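You operate a simulated robot arm through the tools that you are given. There is no shell and no other tool. Be economical: measure what you need, move in short steps, check, and stop when the job is done.

The job below is to be done with a simulated robot arm. You get a single attempt, and the scene is never put back.

JOB
Put the tape holder and the dish from the top of the small bench in the crate.
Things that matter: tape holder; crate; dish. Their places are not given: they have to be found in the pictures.

It is judged by the outcome, as a careful person would: the job done as asked, and still so three seconds after it is handed in. It fails if anything else is knocked over, pushed out of place, dropped, spilled or broken.

ROBOT AND FRAMES
A 7-joint arm with a two-finger parallel gripper, fixed in place. Base frame: the origin is at the foot of the arm, x ahead of it, y to its left, z up; the work surface is at about z = 800. Units: mm, rad, N and s.
With the tool pointing down near the work surface it reaches from about 300 to 700 mm from the base axis. Its first joint turns from -1.152 to 1.152 rad. Payload 1.57 kg.
The tool frame sits at the grasp point between the pads (the TCP): z along the fingers, y along the line on which they close. The tips reach 30 mm beyond it. Largest opening 110 mm; finger width 24, thickness 12; the body of the gripper, 48 by 112 mm, starts 78 mm behind the TCP.
Orientation is that of the tool frame in the base frame, as [roll, pitch, yaw] about the fixed x, y, z axes, in that order (R = Rz(yaw) Ry(pitch) Rx(roll)). With the fingers straight down and closing along the base's y, the tool's x points along the base's -x, its y along +y and its z along -z.

CONTROLS
- The arm moves only by the tool move_arm. Its argument "plan" is a list of rows, each an object (a shift or turn left out is 0, a gripper value left out holds the last) with "xyz": the shift along the base's x, y, z in m, a list of three; "delta_rot": the turn, a rotation vector about the base's x, y, z in rad, a list of three; "grip": the opening, from 0 (shut) to 1 (fully open). In form: [{"xyz": [tx, ty, tz], "delta_rot": [rx, ry, rz], "grip": grip}, ...]. A call has 1 to 10 rows; each row is the pose to reach, as a shift and turn from the pose commanded when the call began. Each row takes 0.2 s and may step no farther than 50 mm and 0.15 rad from the row before; otherwise, or with a gripper value out of range, the whole call is refused. A pose out of reach is approached as far as the arm can. The call stops where the force on the tool passes 40 N (or 10 N more than at its start, if that is more) or the arm is blocked; 0.2 s more then pass. The fingers move at their own pace (about 108 mm/s each) and stop on an object; they squeeze with about 41 N. The grip force told is the motor's: it shows also when the fingers shut on nothing. Time passes only in rows, and 0.2 s behind the last, so rows that repeat a pose let the fingers close. It gives the time, the measured TCP pose, the force on the tool (base axes), the opening and the grip force at its end, in the units of the frame above (readings bear some noise).
- Cameras (640 x 400 px; columns grow to the right, rows downward): "scene" is fixed at [171.1, -406.9, 1388]; the picture's right is [0.64, -0.77, 0.00], its down [-0.55, -0.45, -0.70] and it looks along [0.54, 0.45, -0.71] (base axes); focal length 223 px, centre (320, 200). "wrist" rides on the gripper at [-36, 0, -80] in the tool frame; the picture's right is [0.00, -1.00, 0.00], its down [0.97, 0.00, -0.24] and it looks along [0.24, 0.00, 0.97] (tool axes); focal length 218 px, centre (320, 200).
- capture(camera): a new picture of that camera. No time passes.
- probe_pixels(camera, pixels): for up to 12 pixels [column, row] of the newest picture of that camera ("zoom" is the newest enlarged one), the place [x, y, z] in the base frame of the surface seen there, good to about 2 mm. No time passes.
- zoom(camera, box): a new picture of the part [left, top, right, bottom] of that camera's present view, enlarged. No time passes.
- finish_job(): hands the job in; it is judged then, once.

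Go step by step. Measure first, check grasps and placings, and put right what went wrong. The budget is 60 turns and 20 pictures, counting those below and the enlarged ones. Unless the task says otherwise, let go and move clear before handing in, and close with one line.

The tools are called after "Emit:" as a command line: name --argument value ..., lists and objects as JSON in quotes. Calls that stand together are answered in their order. move_arm: Moves the arm, as the interface text tells. Its arguments: {"type":"object","properties":{"plan":{"type":"array","items":{"type":"object","properties":{"xyz":{"type":"array","items":{"type":"number"}},"delta_rot":{"type":"array","items":{"type":"number"}},"grip":{"type":"number"}}}}},"required":["plan"]} The other tools are called the same way: capture (camera) takes a picture; probe_pixels (camera, pixels) gives the place of the surface under pixels of a picture; zoom (camera, box) takes an enlarged picture of a part of a camera's view; finish_job () hands the job in.

At the start:

```text
time: 0.0
eef_pos: [435.9, 16.1, 1189.5]
orientation: [3.141, 0.001, -3.14]
ft_force: [-0.1, -0.2, -0.4]
opening: 110.0
finger_force: 0.0
```

scene: 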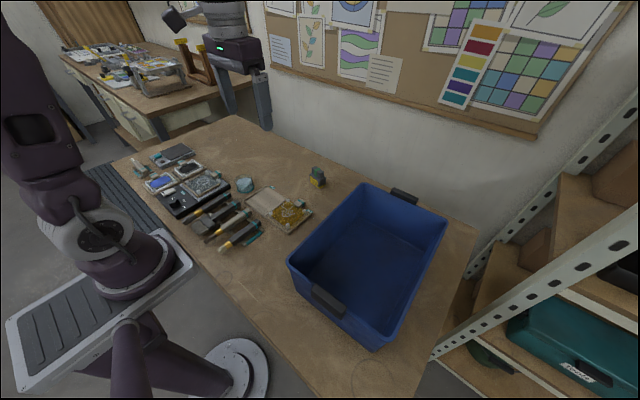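
wrist: 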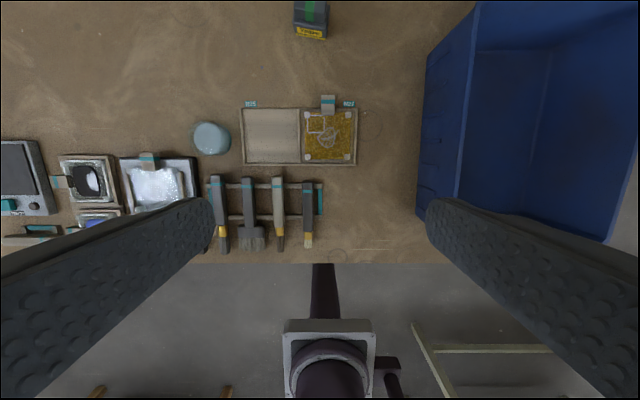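

The tape holder looks to be at scene (317,176); the dish may be the round blue thing at (245,185). I zoom in to check.

Emit:
zoom --camera "scene" --box '[110, 110, 350, 260]'

Emit:
zoom --camera "wrist" --box '[0, 0, 400, 250]'

Emit:
zoom --camera "scene" --box '[40, 20, 280, 170]'

```text
2.67 times, centred on (230, 185) of scene
```

zoom: 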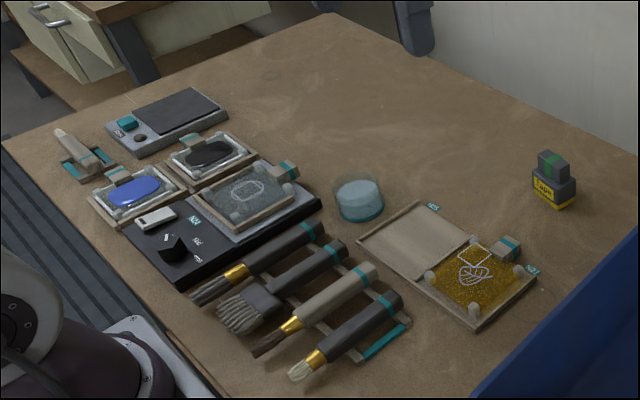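

```text
1.60 times, centred on (200, 125) of wrist
```

zoom: 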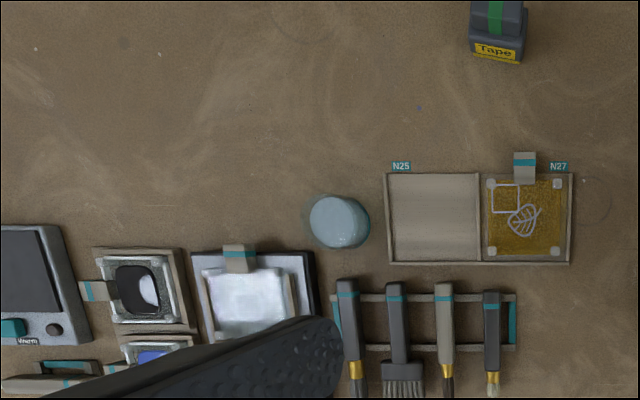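

```text
2.67 times, centred on (160, 95) of scene
```

zoom: 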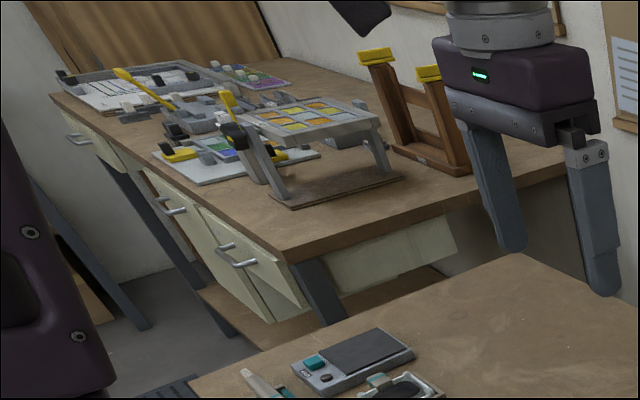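

The blue dish is round at scene (245,185) and the tape holder is labelled "Tape". I probe both, and the crate.

Emit:
probe_pixels --camera "scene" --pixels '[[245, 182], [239, 181], [251, 181], [245, 179], [245, 189], [317, 170], [317, 180], [323, 186], [370, 185], [290, 262], [447, 215], [360, 260]]'

Emit:
probe_pixels --camera "wrist" --pixels '[[195, 138], [211, 123], [211, 138], [228, 138], [211, 153], [310, 10], [296, 35], [326, 36], [310, 30], [480, 5], [425, 210], [530, 130]]'

Emit:
zoom --camera "scene" --box '[225, 165, 265, 200]'

```text
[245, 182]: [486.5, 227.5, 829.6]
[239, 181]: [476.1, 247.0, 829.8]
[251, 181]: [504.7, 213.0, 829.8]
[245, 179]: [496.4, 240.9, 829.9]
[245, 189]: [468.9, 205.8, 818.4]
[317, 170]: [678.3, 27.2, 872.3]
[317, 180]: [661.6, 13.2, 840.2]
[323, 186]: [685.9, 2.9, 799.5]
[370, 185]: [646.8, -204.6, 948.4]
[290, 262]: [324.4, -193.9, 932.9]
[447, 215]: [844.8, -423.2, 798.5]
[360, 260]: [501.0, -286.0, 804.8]
```

```text
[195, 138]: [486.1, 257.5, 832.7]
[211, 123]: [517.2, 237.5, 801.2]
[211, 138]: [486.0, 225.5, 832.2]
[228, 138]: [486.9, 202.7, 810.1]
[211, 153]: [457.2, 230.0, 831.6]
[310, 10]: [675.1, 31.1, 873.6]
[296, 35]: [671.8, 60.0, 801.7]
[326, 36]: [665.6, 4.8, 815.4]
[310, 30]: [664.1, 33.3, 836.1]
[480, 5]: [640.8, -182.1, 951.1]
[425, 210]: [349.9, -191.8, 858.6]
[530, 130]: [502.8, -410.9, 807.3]
```

```text
11.43 times, centred on (245, 182) of scene
```

zoom: 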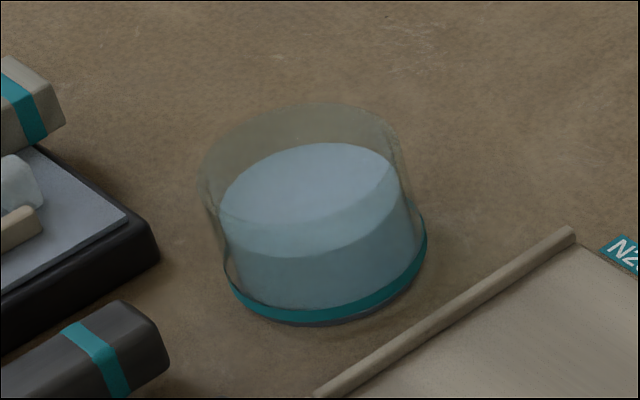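

The dish has clear glass walls rising above its blue contents, so it must stay level. I probe its rim and base in the zoom picture.

Emit:
probe_pixels --camera "zoom" --pixels '[[232, 290], [425, 230], [330, 322], [270, 310], [390, 290], [222, 200], [390, 160], [315, 145], [300, 255], [315, 103], [203, 165], [318, 125]]'

```text
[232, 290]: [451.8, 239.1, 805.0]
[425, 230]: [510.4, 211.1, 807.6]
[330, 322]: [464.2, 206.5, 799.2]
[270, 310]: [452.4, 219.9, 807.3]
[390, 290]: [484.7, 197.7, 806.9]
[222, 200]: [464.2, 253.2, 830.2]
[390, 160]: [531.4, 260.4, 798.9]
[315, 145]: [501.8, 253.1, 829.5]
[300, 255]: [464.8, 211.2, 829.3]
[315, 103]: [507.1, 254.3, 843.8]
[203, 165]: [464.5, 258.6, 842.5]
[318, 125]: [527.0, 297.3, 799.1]
```

The dish fits a circle centred at (484,231), radius 33 mm, rim z 843. Next I look closely at the tape holder and the crate.

Emit:
zoom --camera "scene" --box '[297, 158, 337, 193]'

Emit:
probe_pixels --camera "wrist" --pixels '[[244, 108], [243, 162], [216, 178], [197, 162], [215, 185], [355, 110], [328, 98], [250, 180]]'

Emit:
probe_pixels --camera "scene" --pixels '[[364, 184], [446, 216], [288, 262], [374, 349], [330, 220], [380, 230], [340, 280], [375, 300], [365, 320], [400, 193], [328, 300], [410, 280]]'

```text
11.43 times, centred on (317, 176) of scene
```

zoom: 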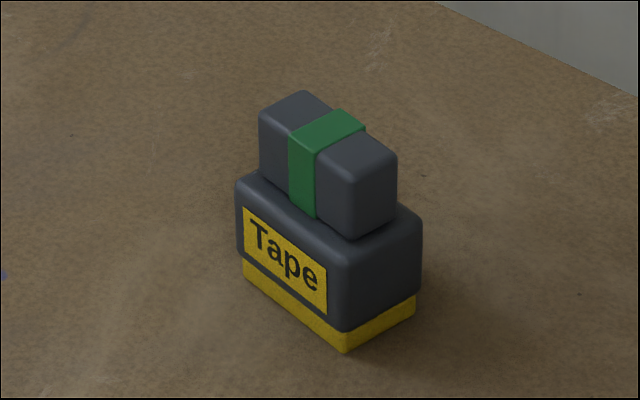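

```text
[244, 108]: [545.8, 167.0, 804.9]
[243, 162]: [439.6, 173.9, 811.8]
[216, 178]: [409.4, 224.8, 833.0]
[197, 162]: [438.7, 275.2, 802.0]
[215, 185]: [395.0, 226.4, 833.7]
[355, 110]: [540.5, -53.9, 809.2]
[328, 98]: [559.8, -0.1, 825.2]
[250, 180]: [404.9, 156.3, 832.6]
```

```text
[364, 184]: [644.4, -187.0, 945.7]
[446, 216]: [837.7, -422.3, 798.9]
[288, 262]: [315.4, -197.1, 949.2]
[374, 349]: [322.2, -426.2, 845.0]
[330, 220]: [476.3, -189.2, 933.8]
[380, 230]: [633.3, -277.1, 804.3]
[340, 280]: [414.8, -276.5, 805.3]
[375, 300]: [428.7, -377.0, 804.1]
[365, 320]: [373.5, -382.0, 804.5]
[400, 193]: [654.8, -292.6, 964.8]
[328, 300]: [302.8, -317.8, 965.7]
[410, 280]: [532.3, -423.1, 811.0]
```

Emit:
probe_pixels --camera "zoom" --pixels '[[300, 95], [265, 115], [392, 155], [355, 175], [352, 230], [345, 340], [413, 300], [245, 270], [240, 185], [343, 320], [418, 220], [375, 190]]'

```text
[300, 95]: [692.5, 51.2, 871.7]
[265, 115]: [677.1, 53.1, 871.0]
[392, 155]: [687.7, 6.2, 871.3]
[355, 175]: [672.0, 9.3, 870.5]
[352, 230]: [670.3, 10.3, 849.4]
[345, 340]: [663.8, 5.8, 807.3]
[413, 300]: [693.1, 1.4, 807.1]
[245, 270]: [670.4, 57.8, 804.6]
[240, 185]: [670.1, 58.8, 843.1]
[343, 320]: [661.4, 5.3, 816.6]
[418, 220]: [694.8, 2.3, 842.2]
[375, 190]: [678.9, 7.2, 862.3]
```

Tape holder: body about 35 x 56 mm, centred near (681,30), long axis along y turned by about -0.1 rad, top at z 872. I move above it.

Emit:
move_arm --plan '[{"xyz": [0.031, 0.002, -0.029], "delta_rot": [0, 0, -0.014], "grip": 0.85}, {"xyz": [0.061, 0.004, -0.058], "delta_rot": [0, 0, -0.028]}, {"xyz": [0.092, 0.005, -0.087], "delta_rot": [0, 0, -0.04]}, {"xyz": [0.122, 0.007, -0.115], "delta_rot": [0, 0, -0.055]}, {"xyz": [0.153, 0.009, -0.144], "delta_rot": [0, 0, -0.07]}, {"xyz": [0.184, 0.01, -0.173], "delta_rot": [0, 0, -0.083]}, {"xyz": [0.214, 0.012, -0.201], "delta_rot": [0, 0, -0.097]}, {"xyz": [0.245, 0.014, -0.23], "delta_rot": [0, 0, -0.11]}, {"xyz": [0.245, 0.014, -0.23], "delta_rot": [0, 0, -0.11]}]'

Emit:
capture --camera "wrist"

```text
time: 2.0
eef_pos: [680.9, 29.5, 958.0]
orientation: [3.14, -0.003, 3.031]
ft_force: [0.2, -0.2, -0.3]
opening: 93.7
finger_force: 0.1
```

```text
12 pictures are left
```

wrist: 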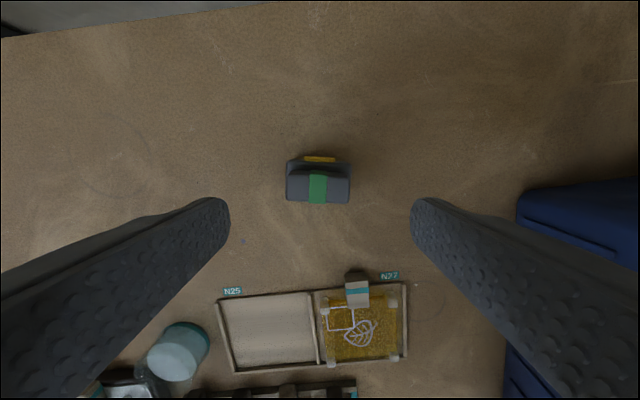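

The holder is centred (column 318) and square to the fingers. I descend to about z 842 and close.

Emit:
move_arm --plan '[{"xyz": [0, 0, -0.04]}, {"xyz": [0, 0, -0.08]}, {"xyz": [0, 0, -0.116]}, {"xyz": [0, 0, -0.116], "grip": 0.3}, {"xyz": [0, 0, -0.116], "grip": 0.3}, {"xyz": [0, 0, -0.116], "grip": 0.3}]'

```text
time: 3.4
eef_pos: [681.3, 27.6, 842.6]
orientation: [3.141, 0.0, 3.032]
ft_force: [0.7, -0.5, 0.7]
opening: 59.6
finger_force: 41.2
```

The fingers stopped at 59.6 mm with 41 N, so it is held. I lift straight up.

Emit:
move_arm --plan '[{"xyz": [0, 0, 0.03]}, {"xyz": [0, 0, 0.07]}, {"xyz": [0, 0, 0.115]}, {"xyz": [0, 0, 0.16]}, {"xyz": [-0.01, 0, 0.2]}, {"xyz": [-0.02, 0, 0.225]}]'

```text
time: 4.8
eef_pos: [661.8, 28.9, 1067.1]
orientation: [-3.141, 0.0, 3.033]
ft_force: [0.0, -0.2, -2.2]
opening: 59.3
finger_force: 41.1
```

Held with about 2 N of weight. I carry it over the crate to about (560,-310), clearing the rim and handle (z 965).

Emit:
move_arm --plan '[{"xyz": [-0.013, -0.042, 0], "delta_rot": [0, 0, 0.014]}, {"xyz": [-0.026, -0.085, 0], "delta_rot": [0, 0, 0.028]}, {"xyz": [-0.038, -0.127, 0], "delta_rot": [0, 0, 0.042]}, {"xyz": [-0.051, -0.17, 0], "delta_rot": [0, 0, 0.056]}, {"xyz": [-0.064, -0.212, 0], "delta_rot": [0, 0, 0.07]}, {"xyz": [-0.077, -0.254, 0], "delta_rot": [0, 0, 0.084]}, {"xyz": [-0.089, -0.297, 0], "delta_rot": [0, 0, 0.098]}, {"xyz": [-0.102, -0.339, 0], "delta_rot": [0, 0, 0.11]}, {"xyz": [-0.102, -0.339, 0], "delta_rot": [0, 0, 0.11]}]'

Emit:
capture --camera "scene"

Emit:
capture --camera "wrist"

```text
time: 6.8
eef_pos: [557.5, -310.2, 1066.9]
orientation: [3.141, 0.001, -3.141]
ft_force: [0.6, 0.7, -1.8]
opening: 59.2
finger_force: 41.3
```

```text
11 pictures are left
```

scene: 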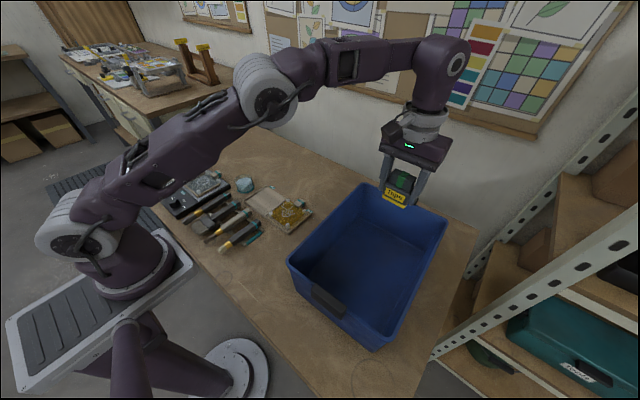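

```text
10 pictures are left
```

wrist: 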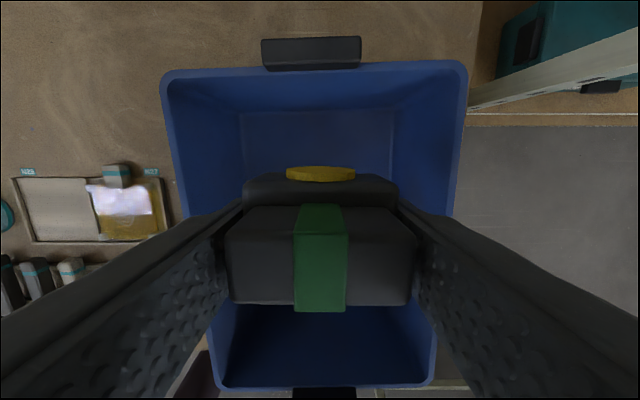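

The holder hangs centred over the crate interior. I lower it toward the floor (z 804).

Emit:
move_arm --plan '[{"xyz": [0, 0, -0.045]}, {"xyz": [0, 0, -0.09]}, {"xyz": [0, 0, -0.135]}, {"xyz": [0, 0, -0.175]}, {"xyz": [0, 0, -0.205]}, {"xyz": [0, 0, -0.215]}, {"xyz": [0, 0, -0.217]}]'

```text
time: 8.4
eef_pos: [560.7, -310.8, 850.8]
orientation: [3.14, 0.0, 3.141]
ft_force: [-1.0, 0.1, -1.1]
opening: 59.3
finger_force: 40.6
```

No contact yet; the bottom is about 3-4 mm above the floor. I creep down.

Emit:
move_arm --plan '[{"xyz": [0, 0, -0.001]}, {"xyz": [0, 0, -0.002]}, {"xyz": [0, 0, -0.003]}, {"xyz": [0, 0, -0.004]}]'

```text
time: 9.4
eef_pos: [559.1, -309.7, 846.6]
orientation: [-3.141, 0.0, -3.14]
ft_force: [0.6, 0.1, -1.3]
opening: 59.0
finger_force: 41.2
```

Emit:
move_arm --plan '[{"xyz": [0, 0, -0.001]}, {"xyz": [0, 0, -0.002]}, {"xyz": [0, 0, -0.002], "grip": 0.62}, {"xyz": [0, 0, -0.002], "grip": 0.75}, {"xyz": [0, 0, -0.002], "grip": 0.75}]'

```text
time: 10.6
eef_pos: [560.1, -309.8, 845.9]
orientation: [-3.141, 0.0, -3.141]
ft_force: [0.8, -0.4, -0.4]
opening: 82.5
finger_force: 0.0
```

Released on the floor of the crate. I rise straight up and look.

Emit:
move_arm --plan '[{"xyz": [0, 0, 0.04]}, {"xyz": [0, 0, 0.085]}, {"xyz": [0, 0, 0.13]}, {"xyz": [0, 0, 0.175]}, {"xyz": [0, 0, 0.22]}]'

Emit:
capture --camera "wrist"

```text
time: 11.8
eef_pos: [559.9, -310.4, 1066.4]
orientation: [-3.14, 0.0, 3.141]
ft_force: [0.0, 0.0, -0.4]
opening: 82.5
finger_force: 0.1
```

```text
9 pictures are left
```

wrist: 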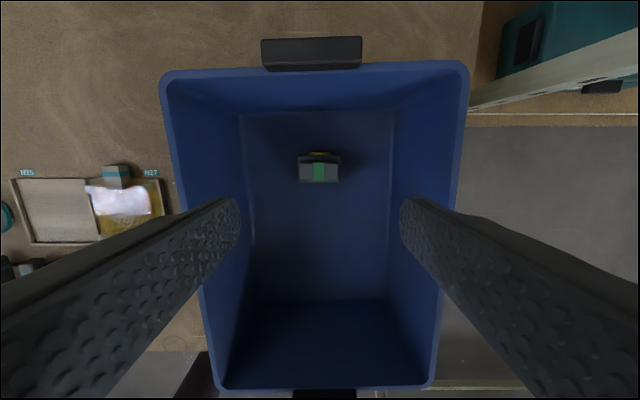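

The tape holder stands upright in the crate (319,170). Now I move toward the dish at (484,231).

Emit:
move_arm --plan '[{"xyz": [-0.007, 0.048, 0]}, {"xyz": [-0.014, 0.096, 0]}, {"xyz": [-0.02, 0.144, 0]}, {"xyz": [-0.027, 0.192, 0]}, {"xyz": [-0.034, 0.24, 0]}, {"xyz": [-0.041, 0.288, 0]}, {"xyz": [-0.047, 0.336, 0]}, {"xyz": [-0.054, 0.384, 0]}, {"xyz": [-0.061, 0.432, 0]}, {"xyz": [-0.067, 0.48, 0]}]'

Emit:
move_arm --plan '[{"xyz": [-0.005, 0.032, -0.03]}, {"xyz": [-0.0092, 0.061, -0.06]}, {"xyz": [-0.0092, 0.061, -0.1]}, {"xyz": [-0.0092, 0.061, -0.13]}, {"xyz": [-0.0092, 0.061, -0.13]}]'

Emit:
capture --camera "wrist"

```text
time: 14.0
eef_pos: [492.9, 170.0, 1065.1]
orientation: [3.141, 0.0, -3.141]
ft_force: [0.2, 0.4, 0.2]
opening: 82.5
finger_force: 0.0
```

```text
time: 15.2
eef_pos: [482.8, 233.0, 934.5]
orientation: [3.141, 0.0, -3.139]
ft_force: [-0.3, -0.6, 0.6]
opening: 82.5
finger_force: 0.1
```

```text
8 pictures are left
```

wrist: 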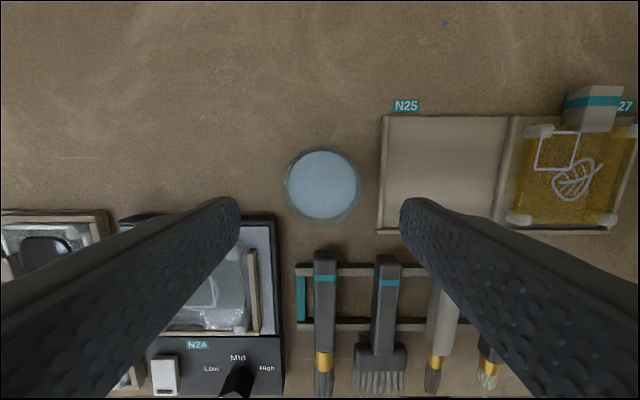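

Emit:
probe_pixels --camera "wrist" --pixels '[[280, 216], [245, 216], [379, 185], [383, 120], [378, 230], [280, 240], [360, 185], [286, 185], [300, 265], [326, 252]]'

```text
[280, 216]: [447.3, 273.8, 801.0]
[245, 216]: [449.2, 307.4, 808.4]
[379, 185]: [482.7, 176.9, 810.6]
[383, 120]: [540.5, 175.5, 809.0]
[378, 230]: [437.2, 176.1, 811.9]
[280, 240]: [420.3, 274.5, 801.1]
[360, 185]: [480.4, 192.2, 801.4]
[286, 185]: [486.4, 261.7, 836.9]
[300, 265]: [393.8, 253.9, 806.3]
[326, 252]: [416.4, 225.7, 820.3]
```

The N25 tray edge is at y 176, too near for a finger on that side. Turning the gripper 90° to close along x leaves about 14 mm on the brush side, so I rotate.

Emit:
move_arm --plan '[{"delta_rot": [0, 0, 0.15]}, {"delta_rot": [0, 0, 0.3]}, {"delta_rot": [0, 0, 0.45]}, {"delta_rot": [0, 0, 0.6]}, {"delta_rot": [0, 0, 0.75]}, {"delta_rot": [0, 0, 0.9]}, {"delta_rot": [0, 0, 1.05]}, {"delta_rot": [0, 0, 1.2]}, {"delta_rot": [0, 0, 1.35]}, {"xyz": [0.001, -0.001, 0], "delta_rot": [0, 0, 1.5], "grip": 0.74}]'

Emit:
capture --camera "wrist"

```text
time: 17.4
eef_pos: [484.0, 230.7, 935.6]
orientation: [-3.141, 0.0, -1.637]
ft_force: [-0.9, 0.2, -0.3]
opening: 81.2
finger_force: 0.1
```

```text
7 pictures are left
```

wrist: 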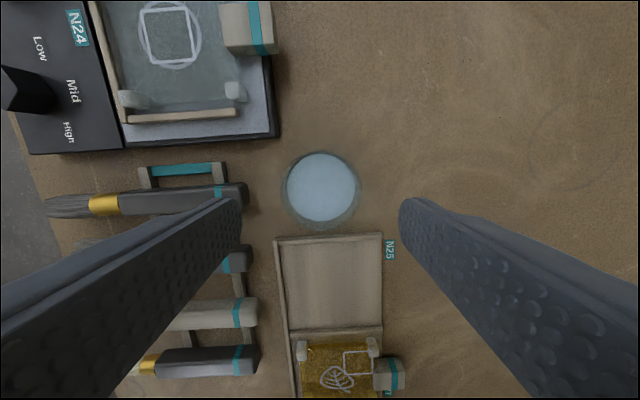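

The dish is centred between the fingers (column 320) with clearance on both sides. I descend to z 839 and close.

Emit:
move_arm --plan '[{"xyz": [0, 0, -0.03]}, {"xyz": [0, 0, -0.06]}, {"xyz": [0, 0, -0.085]}, {"xyz": [0, 0, -0.096]}, {"xyz": [0, 0, -0.096], "grip": 0.65}, {"xyz": [0, 0, -0.096], "grip": 0.57}, {"xyz": [0, 0, -0.096], "grip": 0.57}, {"xyz": [0, 0, -0.096], "grip": 0.5}, {"xyz": [0, 0, -0.096], "grip": 0.5}]'

```text
time: 19.4
eef_pos: [482.8, 230.5, 840.0]
orientation: [-3.141, 0.001, -1.642]
ft_force: [0.9, 0.3, 0.7]
opening: 65.2
finger_force: 40.8
```

The dish is gripped at 65 mm with 41 N. I lift it gently and level.

Emit:
move_arm --plan '[{"xyz": [0, 0, 0.01]}, {"xyz": [0, 0, 0.03]}, {"xyz": [0, 0, 0.055]}, {"xyz": [0, 0, 0.08]}, {"xyz": [0, 0, 0.105]}, {"xyz": [0, 0, 0.13]}, {"xyz": [0, 0, 0.155]}, {"xyz": [0, 0, 0.18]}, {"xyz": [0, 0, 0.205]}, {"xyz": [0, 0, 0.22]}]'

Emit:
capture --camera "scene"

```text
time: 21.6
eef_pos: [482.8, 230.0, 1058.2]
orientation: [3.141, 0.001, -1.641]
ft_force: [0.3, -0.7, -1.7]
opening: 65.3
finger_force: 41.2
```

```text
6 pictures are left
```

scene: 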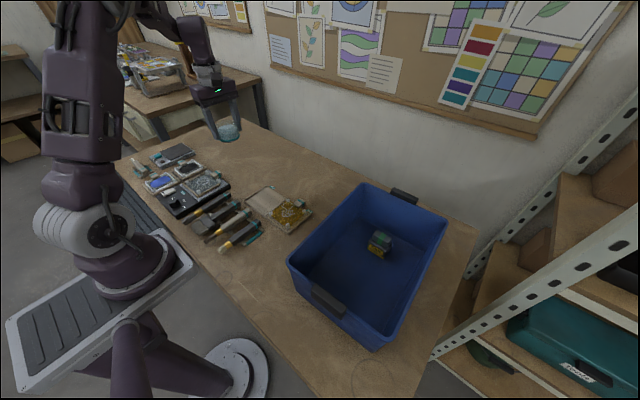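

The whole dish is up, base included, and the table is otherwise undisturbed. I carry it slowly to the crate, turning the gripper back on the way.

Emit:
move_arm --plan '[{"xyz": [-0.002, -0.015, 0], "delta_rot": [0, 0, -0.05]}, {"xyz": [-0.005, -0.043, 0], "delta_rot": [0, 0, -0.13]}, {"xyz": [-0.008, -0.073, 0], "delta_rot": [0, 0, -0.21]}, {"xyz": [-0.011, -0.103, 0], "delta_rot": [0, 0, -0.3]}, {"xyz": [-0.014, -0.133, 0], "delta_rot": [0, 0, -0.39]}, {"xyz": [-0.017, -0.163, 0], "delta_rot": [0, 0, -0.48]}, {"xyz": [-0.02, -0.193, 0], "delta_rot": [0, 0, -0.57]}, {"xyz": [-0.023, -0.223, 0], "delta_rot": [0, 0, -0.66]}, {"xyz": [-0.025, -0.25, 0], "delta_rot": [0, 0, -0.74]}, {"xyz": [-0.026, -0.265, 0], "delta_rot": [0, 0, -0.78]}]'

Emit:
move_arm --plan '[{"xyz": [-0.002, -0.015, 0], "delta_rot": [0, 0, -0.05]}, {"xyz": [-0.005, -0.043, 0], "delta_rot": [0, 0, -0.13]}, {"xyz": [-0.008, -0.075, 0], "delta_rot": [0, 0, -0.21]}, {"xyz": [-0.011, -0.107, 0], "delta_rot": [0, 0, -0.3]}, {"xyz": [-0.014, -0.139, 0], "delta_rot": [0, 0, -0.39]}, {"xyz": [-0.017, -0.171, 0], "delta_rot": [0, 0, -0.48]}, {"xyz": [-0.02, -0.203, 0], "delta_rot": [0, 0, -0.57]}, {"xyz": [-0.023, -0.235, 0], "delta_rot": [0, 0, -0.64]}, {"xyz": [-0.026, -0.26, 0], "delta_rot": [0, 0, -0.69]}, {"xyz": [-0.028, -0.275, 0], "delta_rot": [0, 0, -0.72]}]'

Emit:
capture --camera "wrist"

```text
time: 23.8
eef_pos: [457.8, -35.8, 1057.9]
orientation: [-3.141, -0.001, -2.421]
ft_force: [0.2, 0.1, -1.3]
opening: 65.1
finger_force: 41.5
```

```text
time: 26.0
eef_pos: [429.7, -310.6, 1059.2]
orientation: [-3.14, -0.002, -3.141]
ft_force: [-0.7, 0.2, -2.4]
opening: 65.0
finger_force: 40.7
```

```text
5 pictures are left
```

wrist: 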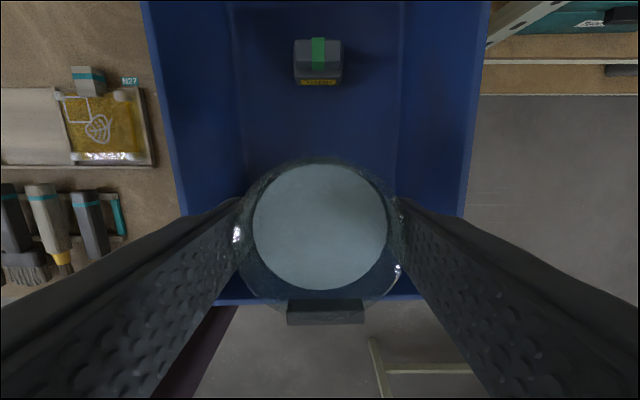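

The dish is level and centred over the free part of the crate. I lower it to just above the floor (contact expected near TCP z 845).

Emit:
move_arm --plan '[{"xyz": [0, 0, -0.015]}, {"xyz": [0, 0, -0.04]}, {"xyz": [0, 0, -0.07]}, {"xyz": [0, 0, -0.1]}, {"xyz": [0, 0, -0.13]}, {"xyz": [0, 0, -0.16]}, {"xyz": [0, 0, -0.185]}, {"xyz": [0, 0, -0.2]}, {"xyz": [0, 0, -0.207]}, {"xyz": [0, 0, -0.21]}]'

Emit:
move_arm --plan '[{"xyz": [0, 0, -0.001]}, {"xyz": [0, 0, -0.002]}, {"xyz": [0, 0, -0.003]}]'

```text
time: 28.2
eef_pos: [429.6, -310.7, 848.8]
orientation: [3.141, 0.0, -3.141]
ft_force: [0.1, 0.5, -2.0]
opening: 65.4
finger_force: 40.6
```

```text
time: 29.0
eef_pos: [430.2, -310.0, 844.9]
orientation: [3.14, 0.0, -3.142]
ft_force: [-0.4, 0.2, -1.1]
opening: 65.4
finger_force: 41.3
```

Emit:
move_arm --plan '[{"xyz": [0, 0, -0.0007]}, {"xyz": [0, 0, -0.0014]}]'

```text
time: 29.6
eef_pos: [430.4, -310.4, 845.0]
orientation: [3.141, 0.0, 3.141]
ft_force: [0.3, -1.1, -0.3]
opening: 64.9
finger_force: 41.3
```

The z stopped going down and the weight reading has gone, so it is about at the floor. One more millimetre, then I release and rise.

Emit:
move_arm --plan '[{"xyz": [0, 0, -0.0008]}, {"xyz": [0, 0, -0.0008], "grip": 0.63}, {"xyz": [0, 0, -0.0008], "grip": 0.67}, {"xyz": [0, 0, -0.0008], "grip": 0.72}, {"xyz": [0, 0, -0.0008], "grip": 0.75}, {"xyz": [0, 0, 0.02]}, {"xyz": [0, 0, 0.06]}, {"xyz": [0, 0, 0.105]}, {"xyz": [0, 0, 0.15]}, {"xyz": [0, 0, 0.195]}]'

Emit:
move_arm --plan '[{"xyz": [0, 0.01, 0.04]}, {"xyz": [0, 0.04, 0.08]}, {"xyz": [0, 0.08, 0.1]}, {"xyz": [0, 0.12, 0.12]}, {"xyz": [0, 0.165, 0.12]}, {"xyz": [0, 0.21, 0.12]}, {"xyz": [0, 0.25, 0.12]}]'

Emit:
capture --camera "scene"

Emit:
zoom --camera "scene" --box '[280, 170, 460, 360]'

```text
time: 31.8
eef_pos: [430.2, -309.0, 1041.2]
orientation: [3.141, 0.001, -3.142]
ft_force: [0.5, 0.0, 0.6]
opening: 82.4
finger_force: 0.0
```

```text
time: 33.4
eef_pos: [429.5, -58.5, 1158.8]
orientation: [3.141, 0.0, 3.139]
ft_force: [-0.3, 0.6, 0.0]
opening: 82.7
finger_force: 0.1
```

```text
4 pictures are left
```

scene: 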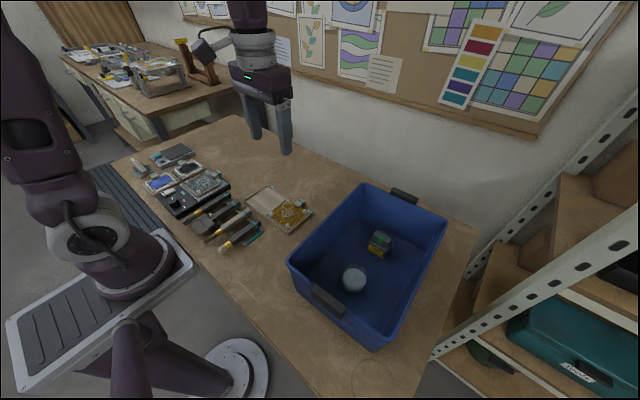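

```text
2.11 times, centred on (370, 265) of scene
```

zoom: 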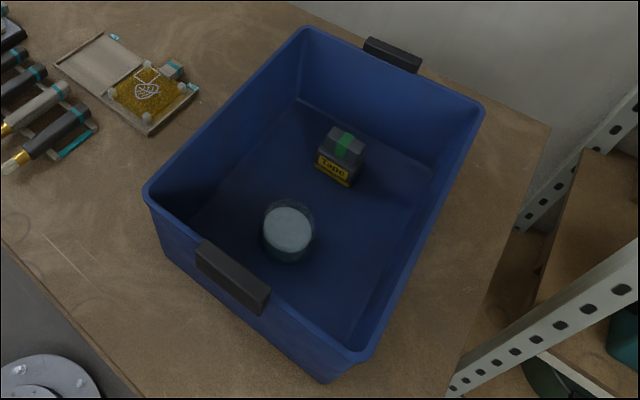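

The tape holder (378,243) and the dish (354,280) both stand upright in the crate, nothing else has moved, and the arm is clear. I hand the job in.

Emit:
finish_job

```text
The job is handed in.
```

The tape holder and the dish are both upright in the crate, the other things on the bench are where they were, and the job is handed in.
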